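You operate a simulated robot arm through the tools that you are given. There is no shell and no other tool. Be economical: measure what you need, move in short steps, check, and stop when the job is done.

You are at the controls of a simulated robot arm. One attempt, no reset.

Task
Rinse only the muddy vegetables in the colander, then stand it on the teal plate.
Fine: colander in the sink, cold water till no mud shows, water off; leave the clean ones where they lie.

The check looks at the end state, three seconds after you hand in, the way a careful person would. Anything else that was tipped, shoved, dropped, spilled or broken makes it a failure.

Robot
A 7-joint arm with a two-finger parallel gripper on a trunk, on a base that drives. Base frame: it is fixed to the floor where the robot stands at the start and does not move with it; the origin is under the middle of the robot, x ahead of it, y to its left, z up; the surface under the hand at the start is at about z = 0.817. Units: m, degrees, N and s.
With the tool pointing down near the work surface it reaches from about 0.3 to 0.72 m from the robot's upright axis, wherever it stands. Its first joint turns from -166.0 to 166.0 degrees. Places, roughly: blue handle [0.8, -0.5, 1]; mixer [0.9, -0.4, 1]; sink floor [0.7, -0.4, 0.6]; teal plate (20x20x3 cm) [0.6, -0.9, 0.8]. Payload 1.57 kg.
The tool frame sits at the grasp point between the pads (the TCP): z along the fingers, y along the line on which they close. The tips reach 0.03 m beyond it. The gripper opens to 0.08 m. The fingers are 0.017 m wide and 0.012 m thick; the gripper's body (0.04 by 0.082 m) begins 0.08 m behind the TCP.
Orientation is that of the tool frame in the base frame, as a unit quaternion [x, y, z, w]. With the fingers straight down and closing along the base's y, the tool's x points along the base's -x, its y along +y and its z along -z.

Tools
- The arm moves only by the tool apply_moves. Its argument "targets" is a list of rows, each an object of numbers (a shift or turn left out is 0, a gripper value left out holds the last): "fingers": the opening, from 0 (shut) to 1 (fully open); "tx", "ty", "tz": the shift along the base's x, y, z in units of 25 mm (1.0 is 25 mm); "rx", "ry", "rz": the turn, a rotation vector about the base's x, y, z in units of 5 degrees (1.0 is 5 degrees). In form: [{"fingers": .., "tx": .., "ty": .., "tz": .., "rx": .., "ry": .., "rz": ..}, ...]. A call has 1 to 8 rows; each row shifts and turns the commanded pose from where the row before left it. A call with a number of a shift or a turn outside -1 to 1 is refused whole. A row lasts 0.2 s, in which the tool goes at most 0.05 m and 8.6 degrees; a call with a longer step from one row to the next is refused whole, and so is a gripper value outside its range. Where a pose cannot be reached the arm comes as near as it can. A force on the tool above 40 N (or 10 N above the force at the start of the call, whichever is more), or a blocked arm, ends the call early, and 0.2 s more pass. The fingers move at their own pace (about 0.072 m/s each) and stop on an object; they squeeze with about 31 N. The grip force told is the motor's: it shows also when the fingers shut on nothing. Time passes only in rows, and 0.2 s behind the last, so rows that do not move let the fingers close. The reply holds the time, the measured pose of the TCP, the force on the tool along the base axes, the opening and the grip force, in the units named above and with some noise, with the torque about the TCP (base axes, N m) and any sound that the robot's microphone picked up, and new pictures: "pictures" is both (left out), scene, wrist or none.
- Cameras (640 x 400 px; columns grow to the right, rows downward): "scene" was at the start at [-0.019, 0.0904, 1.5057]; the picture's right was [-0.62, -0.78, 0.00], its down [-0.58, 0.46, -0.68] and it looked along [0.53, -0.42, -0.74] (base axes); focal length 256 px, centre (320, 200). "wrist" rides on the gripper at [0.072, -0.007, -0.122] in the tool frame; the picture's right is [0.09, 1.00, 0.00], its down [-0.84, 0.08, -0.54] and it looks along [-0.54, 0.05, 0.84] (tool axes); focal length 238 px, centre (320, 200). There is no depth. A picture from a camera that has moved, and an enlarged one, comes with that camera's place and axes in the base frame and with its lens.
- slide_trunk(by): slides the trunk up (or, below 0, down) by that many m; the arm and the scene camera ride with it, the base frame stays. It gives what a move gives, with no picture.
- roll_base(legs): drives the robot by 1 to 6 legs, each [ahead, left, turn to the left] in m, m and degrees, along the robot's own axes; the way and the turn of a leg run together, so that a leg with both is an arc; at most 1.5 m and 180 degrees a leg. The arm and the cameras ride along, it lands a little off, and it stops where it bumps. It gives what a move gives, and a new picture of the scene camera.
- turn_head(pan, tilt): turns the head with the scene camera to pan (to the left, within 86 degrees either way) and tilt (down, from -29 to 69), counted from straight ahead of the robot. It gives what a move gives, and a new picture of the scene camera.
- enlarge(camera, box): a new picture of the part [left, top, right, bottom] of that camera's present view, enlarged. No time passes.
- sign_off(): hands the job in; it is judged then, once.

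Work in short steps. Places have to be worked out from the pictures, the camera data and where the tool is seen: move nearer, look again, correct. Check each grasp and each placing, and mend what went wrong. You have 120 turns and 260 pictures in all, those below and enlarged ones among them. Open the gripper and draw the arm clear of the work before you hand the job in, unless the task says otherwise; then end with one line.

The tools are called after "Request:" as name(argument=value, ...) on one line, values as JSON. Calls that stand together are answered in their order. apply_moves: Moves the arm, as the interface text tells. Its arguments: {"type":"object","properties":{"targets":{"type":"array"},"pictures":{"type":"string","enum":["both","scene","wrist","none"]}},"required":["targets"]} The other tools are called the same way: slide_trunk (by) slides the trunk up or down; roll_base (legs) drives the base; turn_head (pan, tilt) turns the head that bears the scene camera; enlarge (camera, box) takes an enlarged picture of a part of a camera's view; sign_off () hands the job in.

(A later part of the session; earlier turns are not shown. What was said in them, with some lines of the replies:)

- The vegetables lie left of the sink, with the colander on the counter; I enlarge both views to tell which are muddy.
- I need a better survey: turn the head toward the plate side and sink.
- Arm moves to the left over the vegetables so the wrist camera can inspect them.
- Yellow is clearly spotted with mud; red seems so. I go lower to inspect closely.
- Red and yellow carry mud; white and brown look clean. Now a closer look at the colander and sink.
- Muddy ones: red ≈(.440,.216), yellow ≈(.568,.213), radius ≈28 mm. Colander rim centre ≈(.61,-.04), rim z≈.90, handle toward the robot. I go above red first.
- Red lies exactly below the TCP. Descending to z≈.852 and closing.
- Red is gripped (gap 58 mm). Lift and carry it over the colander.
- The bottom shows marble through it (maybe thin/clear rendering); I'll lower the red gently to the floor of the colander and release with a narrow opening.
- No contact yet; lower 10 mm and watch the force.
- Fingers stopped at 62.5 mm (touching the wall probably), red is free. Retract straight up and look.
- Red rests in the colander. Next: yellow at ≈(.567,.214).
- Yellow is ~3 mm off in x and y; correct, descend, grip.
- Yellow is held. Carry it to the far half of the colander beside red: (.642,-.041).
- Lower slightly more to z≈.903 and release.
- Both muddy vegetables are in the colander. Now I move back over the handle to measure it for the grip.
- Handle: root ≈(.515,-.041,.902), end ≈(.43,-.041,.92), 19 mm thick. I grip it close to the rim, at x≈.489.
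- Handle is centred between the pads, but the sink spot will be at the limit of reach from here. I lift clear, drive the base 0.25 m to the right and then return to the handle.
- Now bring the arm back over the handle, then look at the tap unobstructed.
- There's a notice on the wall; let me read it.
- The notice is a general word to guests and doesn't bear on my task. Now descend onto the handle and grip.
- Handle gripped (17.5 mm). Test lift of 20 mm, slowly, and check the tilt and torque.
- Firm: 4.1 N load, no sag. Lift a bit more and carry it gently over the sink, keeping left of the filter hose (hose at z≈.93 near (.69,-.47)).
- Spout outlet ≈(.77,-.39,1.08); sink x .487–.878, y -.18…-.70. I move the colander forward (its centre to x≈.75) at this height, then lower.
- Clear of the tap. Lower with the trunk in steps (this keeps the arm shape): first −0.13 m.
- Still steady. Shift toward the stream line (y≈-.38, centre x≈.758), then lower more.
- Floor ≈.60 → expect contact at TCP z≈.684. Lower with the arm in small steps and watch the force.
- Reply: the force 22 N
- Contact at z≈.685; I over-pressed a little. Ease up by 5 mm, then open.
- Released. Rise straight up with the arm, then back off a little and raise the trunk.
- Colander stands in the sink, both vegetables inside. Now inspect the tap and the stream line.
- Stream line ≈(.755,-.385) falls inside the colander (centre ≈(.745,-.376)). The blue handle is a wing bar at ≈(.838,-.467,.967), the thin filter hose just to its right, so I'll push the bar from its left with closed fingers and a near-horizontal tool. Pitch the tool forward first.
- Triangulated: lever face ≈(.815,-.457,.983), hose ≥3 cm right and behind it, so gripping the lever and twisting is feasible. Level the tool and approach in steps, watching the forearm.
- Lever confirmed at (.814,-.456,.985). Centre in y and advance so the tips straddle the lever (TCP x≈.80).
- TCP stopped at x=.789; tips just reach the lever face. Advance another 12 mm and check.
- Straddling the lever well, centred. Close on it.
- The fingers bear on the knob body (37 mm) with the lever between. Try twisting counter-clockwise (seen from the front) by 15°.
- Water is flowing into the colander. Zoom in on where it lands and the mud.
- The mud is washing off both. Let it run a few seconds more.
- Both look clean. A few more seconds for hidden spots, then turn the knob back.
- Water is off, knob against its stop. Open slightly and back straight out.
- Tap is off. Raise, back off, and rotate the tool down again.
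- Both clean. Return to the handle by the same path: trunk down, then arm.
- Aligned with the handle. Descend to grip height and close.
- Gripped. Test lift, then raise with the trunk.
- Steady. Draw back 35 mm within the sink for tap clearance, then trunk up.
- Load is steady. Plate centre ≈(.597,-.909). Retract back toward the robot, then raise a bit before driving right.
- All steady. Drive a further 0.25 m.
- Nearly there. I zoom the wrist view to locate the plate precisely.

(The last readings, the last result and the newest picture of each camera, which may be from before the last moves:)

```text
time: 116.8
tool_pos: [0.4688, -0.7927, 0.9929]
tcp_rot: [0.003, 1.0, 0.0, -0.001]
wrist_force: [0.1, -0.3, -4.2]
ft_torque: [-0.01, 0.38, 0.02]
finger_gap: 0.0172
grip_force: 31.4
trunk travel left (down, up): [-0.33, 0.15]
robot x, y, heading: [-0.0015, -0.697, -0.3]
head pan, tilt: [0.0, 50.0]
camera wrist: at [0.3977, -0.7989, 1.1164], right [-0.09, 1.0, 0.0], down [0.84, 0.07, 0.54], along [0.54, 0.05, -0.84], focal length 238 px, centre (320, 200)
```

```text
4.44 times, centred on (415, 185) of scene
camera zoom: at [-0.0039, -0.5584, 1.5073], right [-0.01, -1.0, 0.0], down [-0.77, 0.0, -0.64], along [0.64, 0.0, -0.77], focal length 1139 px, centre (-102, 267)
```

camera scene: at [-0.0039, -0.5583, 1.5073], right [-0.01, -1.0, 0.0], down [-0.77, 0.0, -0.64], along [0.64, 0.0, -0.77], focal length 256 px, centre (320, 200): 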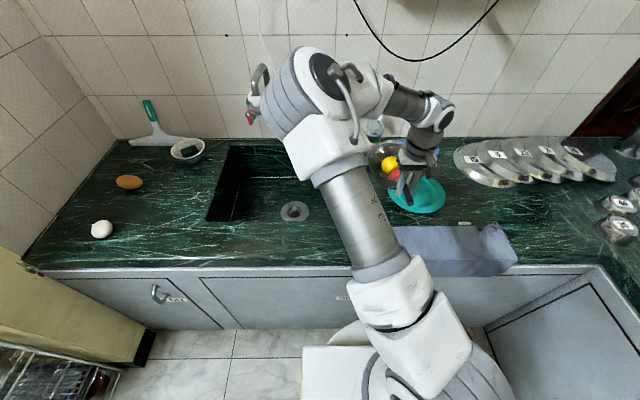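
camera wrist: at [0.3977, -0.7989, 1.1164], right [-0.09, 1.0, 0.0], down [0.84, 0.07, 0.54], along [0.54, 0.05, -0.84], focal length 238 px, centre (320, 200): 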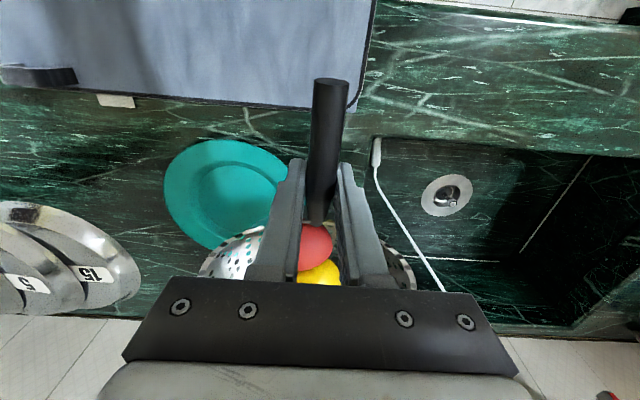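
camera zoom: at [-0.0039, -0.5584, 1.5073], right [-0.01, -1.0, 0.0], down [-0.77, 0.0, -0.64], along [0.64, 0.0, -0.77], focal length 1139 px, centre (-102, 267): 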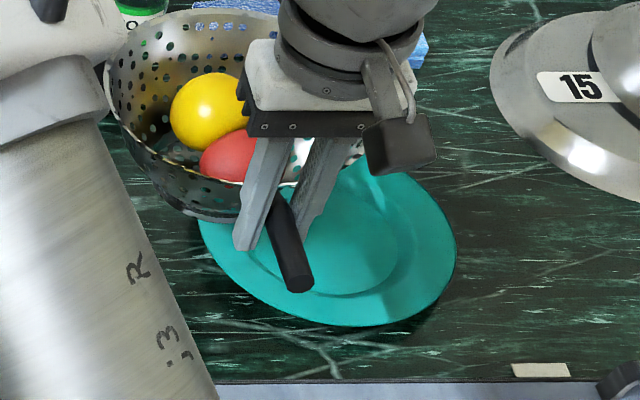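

Plate centre ≈(.595,-.899); colander centre is ≈.12 ahead of the TCP. Move to TCP (.475,-.901) and lower to z≈.93.

Request:
apply_moves(targets=[{"ty": -0.4, "tx": 0.25}, {"ty": -0.8}, {"ty": -0.9}, {"ty": -0.9}, {"ty": -0.8}, {"ty": -0.5}, {}], pictures="none")

Request:
apply_moves(targets=[{"tz": -0.5}, {"tz": -0.8}, {"tz": -0.6}, {"tz": -0.4}, {}], pictures="both")

Request:
enlarge(camera="scene", box=[380, 130, 500, 250])

```text
time: 118.3
tool_pos: [0.4767, -0.9008, 0.9938]
tcp_rot: [0.002, 1.0, 0.0, 0.0]
wrist_force: [-0.5, -0.2, -4.5]
ft_torque: [-0.02, 0.44, -0.01]
finger_gap: 0.0172
grip_force: 30.8
trunk travel left (down, up): [-0.33, 0.15]
robot x, y, heading: [-0.0027, -0.6973, -0.4]
head pan, tilt: [0.0, 50.0]
```

```text
time: 119.5
tool_pos: [0.4761, -0.9, 0.9373]
tcp_rot: [0.002, 1.0, 0.0, 0.001]
wrist_force: [-0.5, -0.5, -4.0]
ft_torque: [-0.01, 0.42, 0.03]
finger_gap: 0.0172
grip_force: 30.6
trunk travel left (down, up): [-0.33, 0.15]
robot x, y, heading: [-0.0003, -0.7024, -0.3]
head pan, tilt: [0.0, 50.0]
camera scene: at [-0.0039, -0.5584, 1.5073], right [-0.01, -1.0, 0.0], down [-0.77, 0.0, -0.64], along [0.64, 0.0, -0.77], focal length 256 px, centre (320, 200)
camera wrist: at [0.4037, -0.9059, 1.0585], right [-0.09, 1.0, 0.0], down [0.84, 0.07, 0.54], along [0.54, 0.05, -0.84], focal length 238 px, centre (320, 200)
```

scene: 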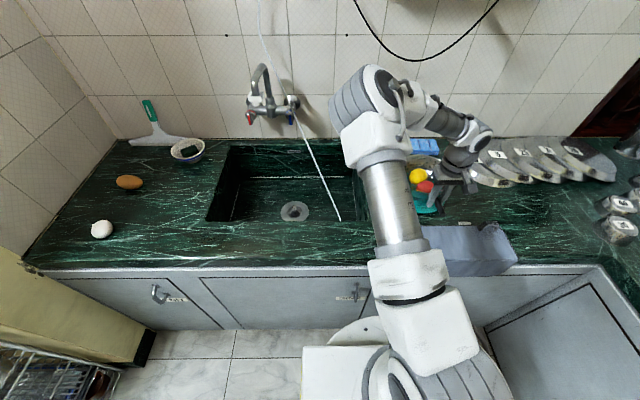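
wrist: 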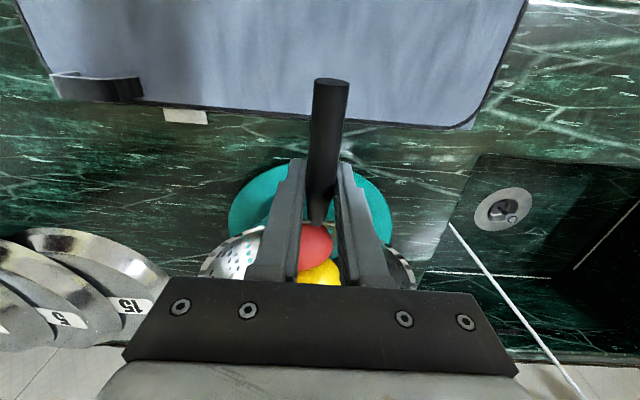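

```text
3.33 times, centred on (440, 190) of scene
camera zoom: at [-0.0039, -0.5584, 1.5073], right [-0.01, -1.0, 0.0], down [-0.77, 0.0, -0.64], along [0.64, 0.0, -0.77], focal length 854 px, centre (-80, 233)
```

zoom: 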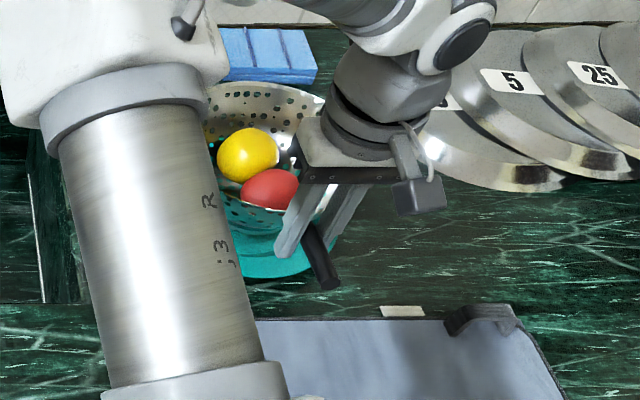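

Aligned both ways. Lower gently in small steps, watching for contact.

Request:
apply_moves(targets=[{"tz": -0.3}, {"tz": -0.2}, {"tz": -0.15}, {}], pictures="none")

Request:
apply_moves(targets=[{"tz": -0.12}, {}], pictures="none")

```text
time: 120.5
tool_pos: [0.4748, -0.8995, 0.9201]
tcp_rot: [0.002, 1.0, 0.0, 0.0]
wrist_force: [0.4, -0.5, -4.0]
ft_torque: [0.03, 0.41, 0.01]
finger_gap: 0.0172
grip_force: 30.8
trunk travel left (down, up): [-0.33, 0.15]
robot x, y, heading: [0.0024, -0.6996, -0.3]
head pan, tilt: [0.0, 50.0]
```

```text
time: 121.2
tool_pos: [0.476, -0.9005, 0.9165]
tcp_rot: [0.003, 1.0, 0.0, 0.0]
wrist_force: [0.0, -0.3, -3.1]
ft_torque: [0.04, 0.4, -0.02]
finger_gap: 0.017
grip_force: 31.0
trunk travel left (down, up): [-0.33, 0.15]
robot x, y, heading: [-0.0031, -0.701, 0.1]
head pan, tilt: [0.0, 50.0]
```

Request:
apply_moves(targets=[{"tz": -0.12}, {}], pictures="none")

```text
time: 121.8
tool_pos: [0.4747, -0.9, 0.9141]
tcp_rot: [0.003, 1.0, 0.0, 0.0]
wrist_force: [0.0, 1.3, -4.4]
ft_torque: [0.01, 0.4, 0.02]
finger_gap: 0.0173
grip_force: 31.0
trunk travel left (down, up): [-0.33, 0.15]
robot x, y, heading: [-0.0005, -0.6971, -0.2]
head pan, tilt: [0.0, 50.0]
```

Still carrying the full weight; next 3 mm step.

Request:
apply_moves(targets=[{"tz": -0.12}, {}], pictures="none")

```text
time: 122.3
tool_pos: [0.4749, -0.9002, 0.9115]
tcp_rot: [0.004, 1.0, 0.0, -0.001]
wrist_force: [0.8, 0.9, -3.9]
ft_torque: [0.01, 0.35, -0.03]
finger_gap: 0.0172
grip_force: 31.1
trunk travel left (down, up): [-0.33, 0.15]
robot x, y, heading: [0.0012, -0.6985, -0.6]
head pan, tilt: [0.0, 50.0]
```

Request:
apply_moves(targets=[{"tz": -0.1}, {}], pictures="both")

```text
time: 123.0
tool_pos: [0.4757, -0.902, 0.9094]
tcp_rot: [0.003, 1.0, 0.0, 0.001]
wrist_force: [-1.8, 0.8, 4.9]
ft_torque: [-0.03, -0.88, 0.01]
finger_gap: 0.0172
grip_force: 31.5
trunk travel left (down, up): [-0.33, 0.15]
robot x, y, heading: [0.0016, -0.6975, -0.2]
head pan, tilt: [0.0, 50.0]
camera scene: at [-0.0049, -0.5581, 1.5074], right [-0.01, -1.0, 0.0], down [-0.77, 0.0, -0.64], along [0.64, 0.0, -0.77], focal length 256 px, centre (320, 200)
camera wrist: at [0.4034, -0.9073, 1.0317], right [-0.09, 1.0, 0.0], down [0.84, 0.07, 0.54], along [0.54, 0.05, -0.84], focal length 238 px, centre (320, 200)
```

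scene: 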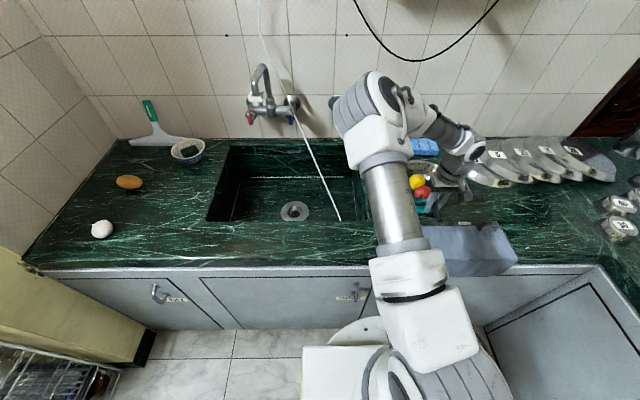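
wrist: 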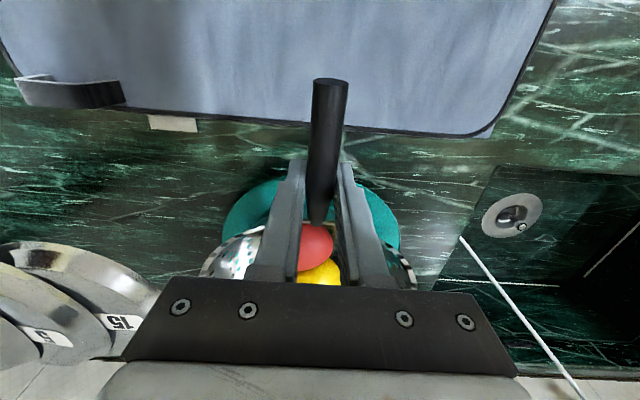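

Contact at z≈.910. Ease 1.5 mm and open the fingers.

Request:
apply_moves(targets=[{"tz": 0.05}, {}, {"fingers": 0.35}, {"fingers": 0.5}, {}], pictures="wrist")

Request:
apply_moves(targets=[{"tz": 1}, {"tz": 1}, {"tz": 1}, {"tz": 1}, {"tz": 1}, {"tz": 1}, {"tz": 1, "tx": -1}, {"tz": 1, "tx": -1}], pictures="both")

```text
time: 124.2
tool_pos: [0.4754, -0.9013, 0.9102]
tcp_rot: [0.003, 1.0, 0.0, 0.0]
wrist_force: [-0.5, 0.4, -0.6]
ft_torque: [0.02, 0.01, -0.02]
finger_gap: 0.0401
grip_force: 0.0
trunk travel left (down, up): [-0.33, 0.15]
robot x, y, heading: [-0.0016, -0.6996, -0.6]
head pan, tilt: [0.0, 50.0]
camera wrist: at [0.4036, -0.9069, 1.0321], right [-0.09, 1.0, 0.0], down [0.84, 0.07, 0.54], along [0.54, 0.05, -0.84], focal length 238 px, centre (320, 200)
```

wrist: 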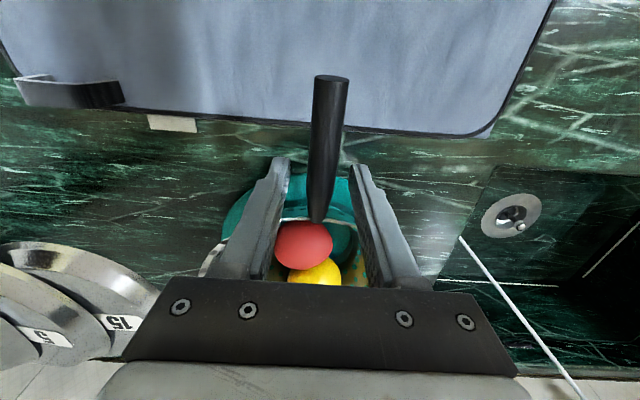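

```text
time: 126.0
tool_pos: [0.4243, -0.9004, 1.1103]
tcp_rot: [0.003, 1.0, 0.0, 0.0]
wrist_force: [0.0, 0.7, -0.4]
ft_torque: [0.04, 0.01, -0.04]
finger_gap: 0.04
grip_force: 0.0
trunk travel left (down, up): [-0.33, 0.15]
robot x, y, heading: [-0.002, -0.6978, -0.7]
head pan, tilt: [0.0, 50.0]
camera scene: at [-0.0042, -0.5583, 1.5073], right [-0.01, -1.0, 0.0], down [-0.77, 0.0, -0.64], along [0.64, 0.0, -0.77], focal length 256 px, centre (320, 200)
camera wrist: at [0.3525, -0.9067, 1.2324], right [-0.09, 1.0, 0.0], down [0.84, 0.07, 0.54], along [0.54, 0.05, -0.84], focal length 238 px, centre (320, 200)
```

scene: 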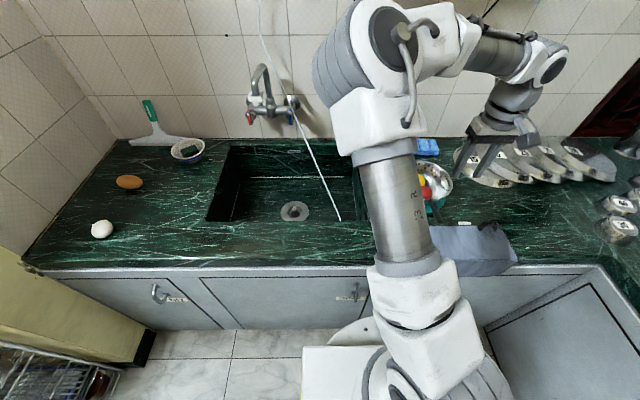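
wrist: 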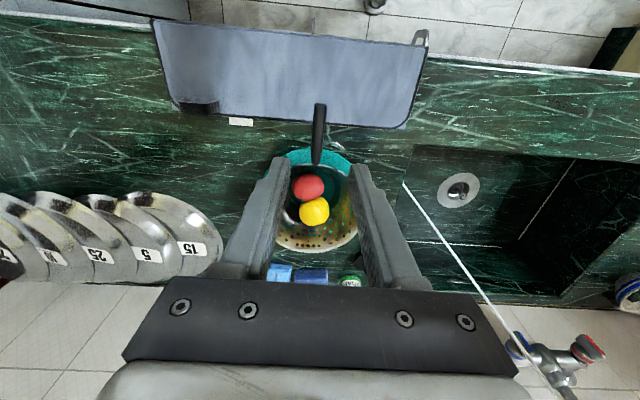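

Request:
enlarge(camera="wrist", box=[260, 90, 370, 270])

Request:
apply_moves(targets=[{"tx": -1, "ty": 1}, {"tx": -1, "ty": 1}, {"ty": 1}, {"ty": 1}, {"ty": 1}, {"ty": 1}, {"ty": 1}, {"ty": 1}], pictures="both")

Request:
turn_head(pan=-30, tilt=45)

```text
2.22 times, centred on (315, 180) of wrist
camera zoom: at [0.3525, -0.9067, 1.2324], right [-0.09, 1.0, 0.0], down [0.84, 0.07, 0.54], along [0.54, 0.05, -0.84], focal length 530 px, centre (331, 244)
```

zoom: 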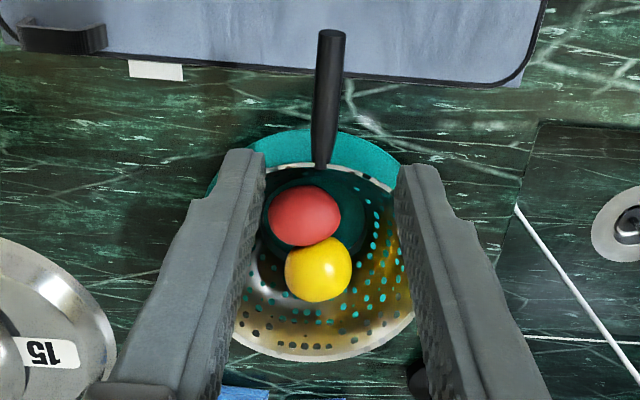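

```text
time: 127.8
tool_pos: [0.3762, -0.7022, 1.1117]
tcp_rot: [0.002, 1.0, 0.0, 0.0]
wrist_force: [0.7, 0.4, 0.9]
ft_torque: [0.0, -0.02, -0.04]
finger_gap: 0.0402
grip_force: 0.0
trunk travel left (down, up): [-0.33, 0.15]
robot x, y, heading: [-0.0015, -0.7031, -0.2]
head pan, tilt: [0.0, 50.0]
camera scene: at [-0.0042, -0.5583, 1.5073], right [-0.01, -1.0, 0.0], down [-0.77, 0.0, -0.64], along [0.64, 0.0, -0.77], focal length 256 px, centre (320, 200)
camera wrist: at [0.3037, -0.7072, 1.2335], right [-0.09, 1.0, 0.0], down [0.84, 0.07, 0.54], along [0.54, 0.05, -0.84], focal length 238 px, centre (320, 200)
```

scene: 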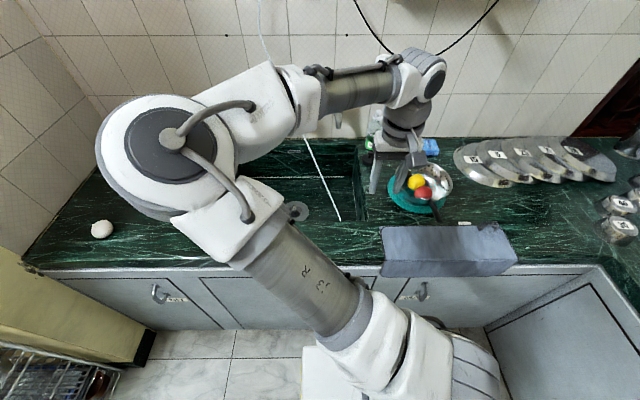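
wrist: 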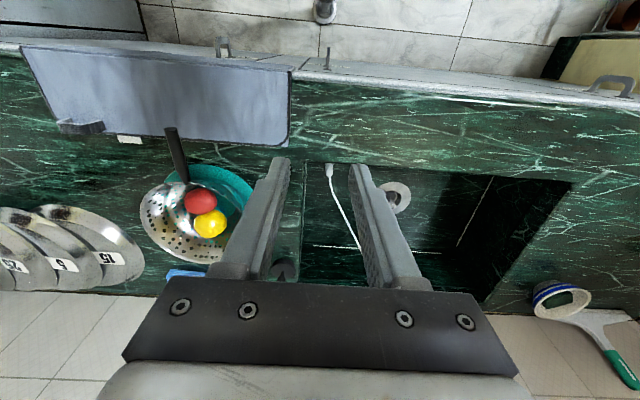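

```text
time: 128.7
tool_pos: [0.3766, -0.7011, 1.1096]
tcp_rot: [0.003, 1.0, 0.0, -0.001]
wrist_force: [0.5, 0.2, -0.9]
ft_torque: [-0.01, 0.02, -0.01]
finger_gap: 0.0403
grip_force: 0.1
trunk travel left (down, up): [-0.33, 0.15]
robot x, y, heading: [-0.0038, -0.7002, -0.4]
head pan, tilt: [-30.0, 45.0]
camera scene: at [-0.011, -0.5989, 1.5142], right [-0.5, -0.86, 0.0], down [-0.61, 0.36, -0.71], along [0.61, -0.36, -0.71], focal length 256 px, centre (320, 200)
```

scene: 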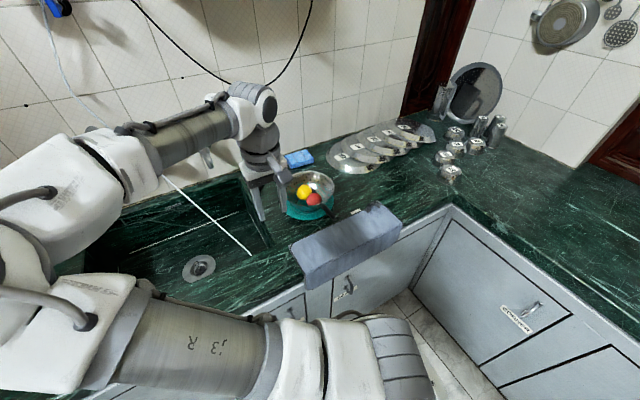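

Request:
enlarge(camera="scene", box=[260, 150, 360, 240])

Request:
turn_head(pan=30, tilt=45)

```text
4.44 times, centred on (310, 195) of scene
camera zoom: at [-0.011, -0.5989, 1.5142], right [-0.5, -0.86, 0.0], down [-0.61, 0.36, -0.71], along [0.61, -0.36, -0.71], focal length 1139 px, centre (364, 222)
```

zoom: 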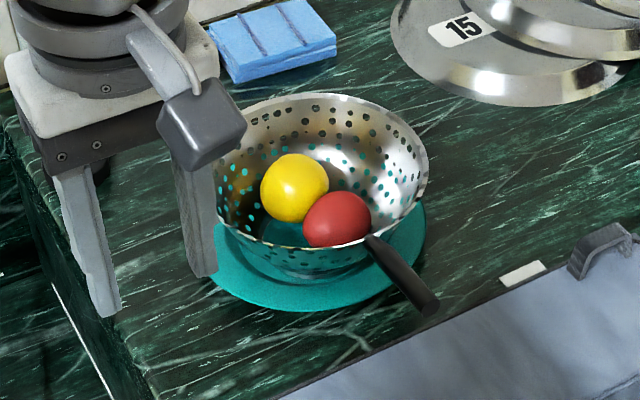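

```text
time: 130.0
tool_pos: [0.376, -0.7015, 1.1105]
tcp_rot: [0.003, 1.0, 0.001, 0.0]
wrist_force: [0.0, -0.5, 1.6]
ft_torque: [0.0, -0.03, -0.01]
finger_gap: 0.0399
grip_force: 0.0
trunk travel left (down, up): [-0.33, 0.15]
robot x, y, heading: [-0.0013, -0.6959, -0.4]
head pan, tilt: [30.0, 45.0]
camera scene: at [-0.0105, -0.5177, 1.5142], right [0.49, -0.87, 0.0], down [-0.61, -0.35, -0.71], along [0.61, 0.35, -0.71], focal length 256 px, centre (320, 200)
```

scene: 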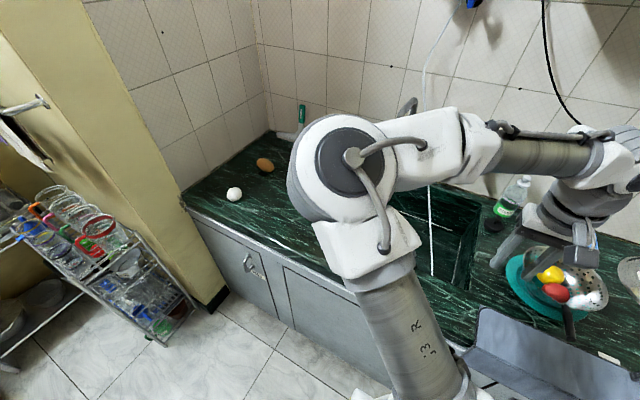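

Colander stands level on the teal plate with both clean vegetables; white and brown lie undisturbed, and the tap is off. Open the gripper fully and hand in.

Request:
apply_moves(targets=[{"fingers": 1}, {"fingers": 1}, {}], pictures="wrist")

Request:
sign_off()

```text
time: 130.8
tool_pos: [0.3759, -0.7013, 1.1109]
tcp_rot: [0.003, 1.0, 0.0, 0.0]
wrist_force: [1.6, 0.5, -0.1]
ft_torque: [-0.02, -0.02, 0.01]
finger_gap: 0.0799
grip_force: 0.0
trunk travel left (down, up): [-0.33, 0.15]
robot x, y, heading: [-0.0025, -0.6974, -0.3]
head pan, tilt: [30.0, 45.0]
camera wrist: at [0.3039, -0.7075, 1.2334], right [-0.09, 1.0, 0.0], down [0.84, 0.07, 0.54], along [0.54, 0.05, -0.84], focal length 238 px, centre (320, 200)
```

wrist: 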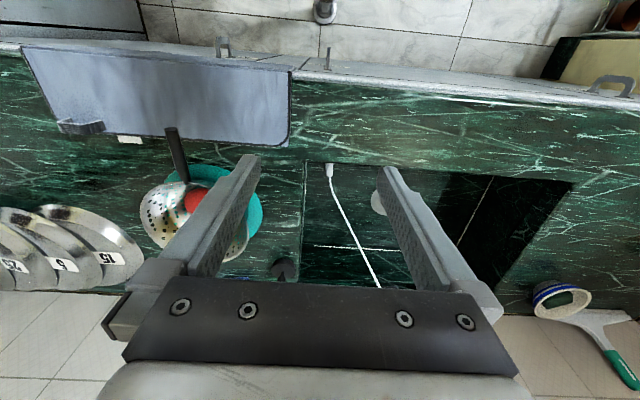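

```text
The job is handed in.
```

The red and yellow vegetables were rinsed under cold water until no mud showed (I couldn't see their undersides), the tap is off, the colander holding them stands on the teal plate, and the white and brown ones were left where they lay.
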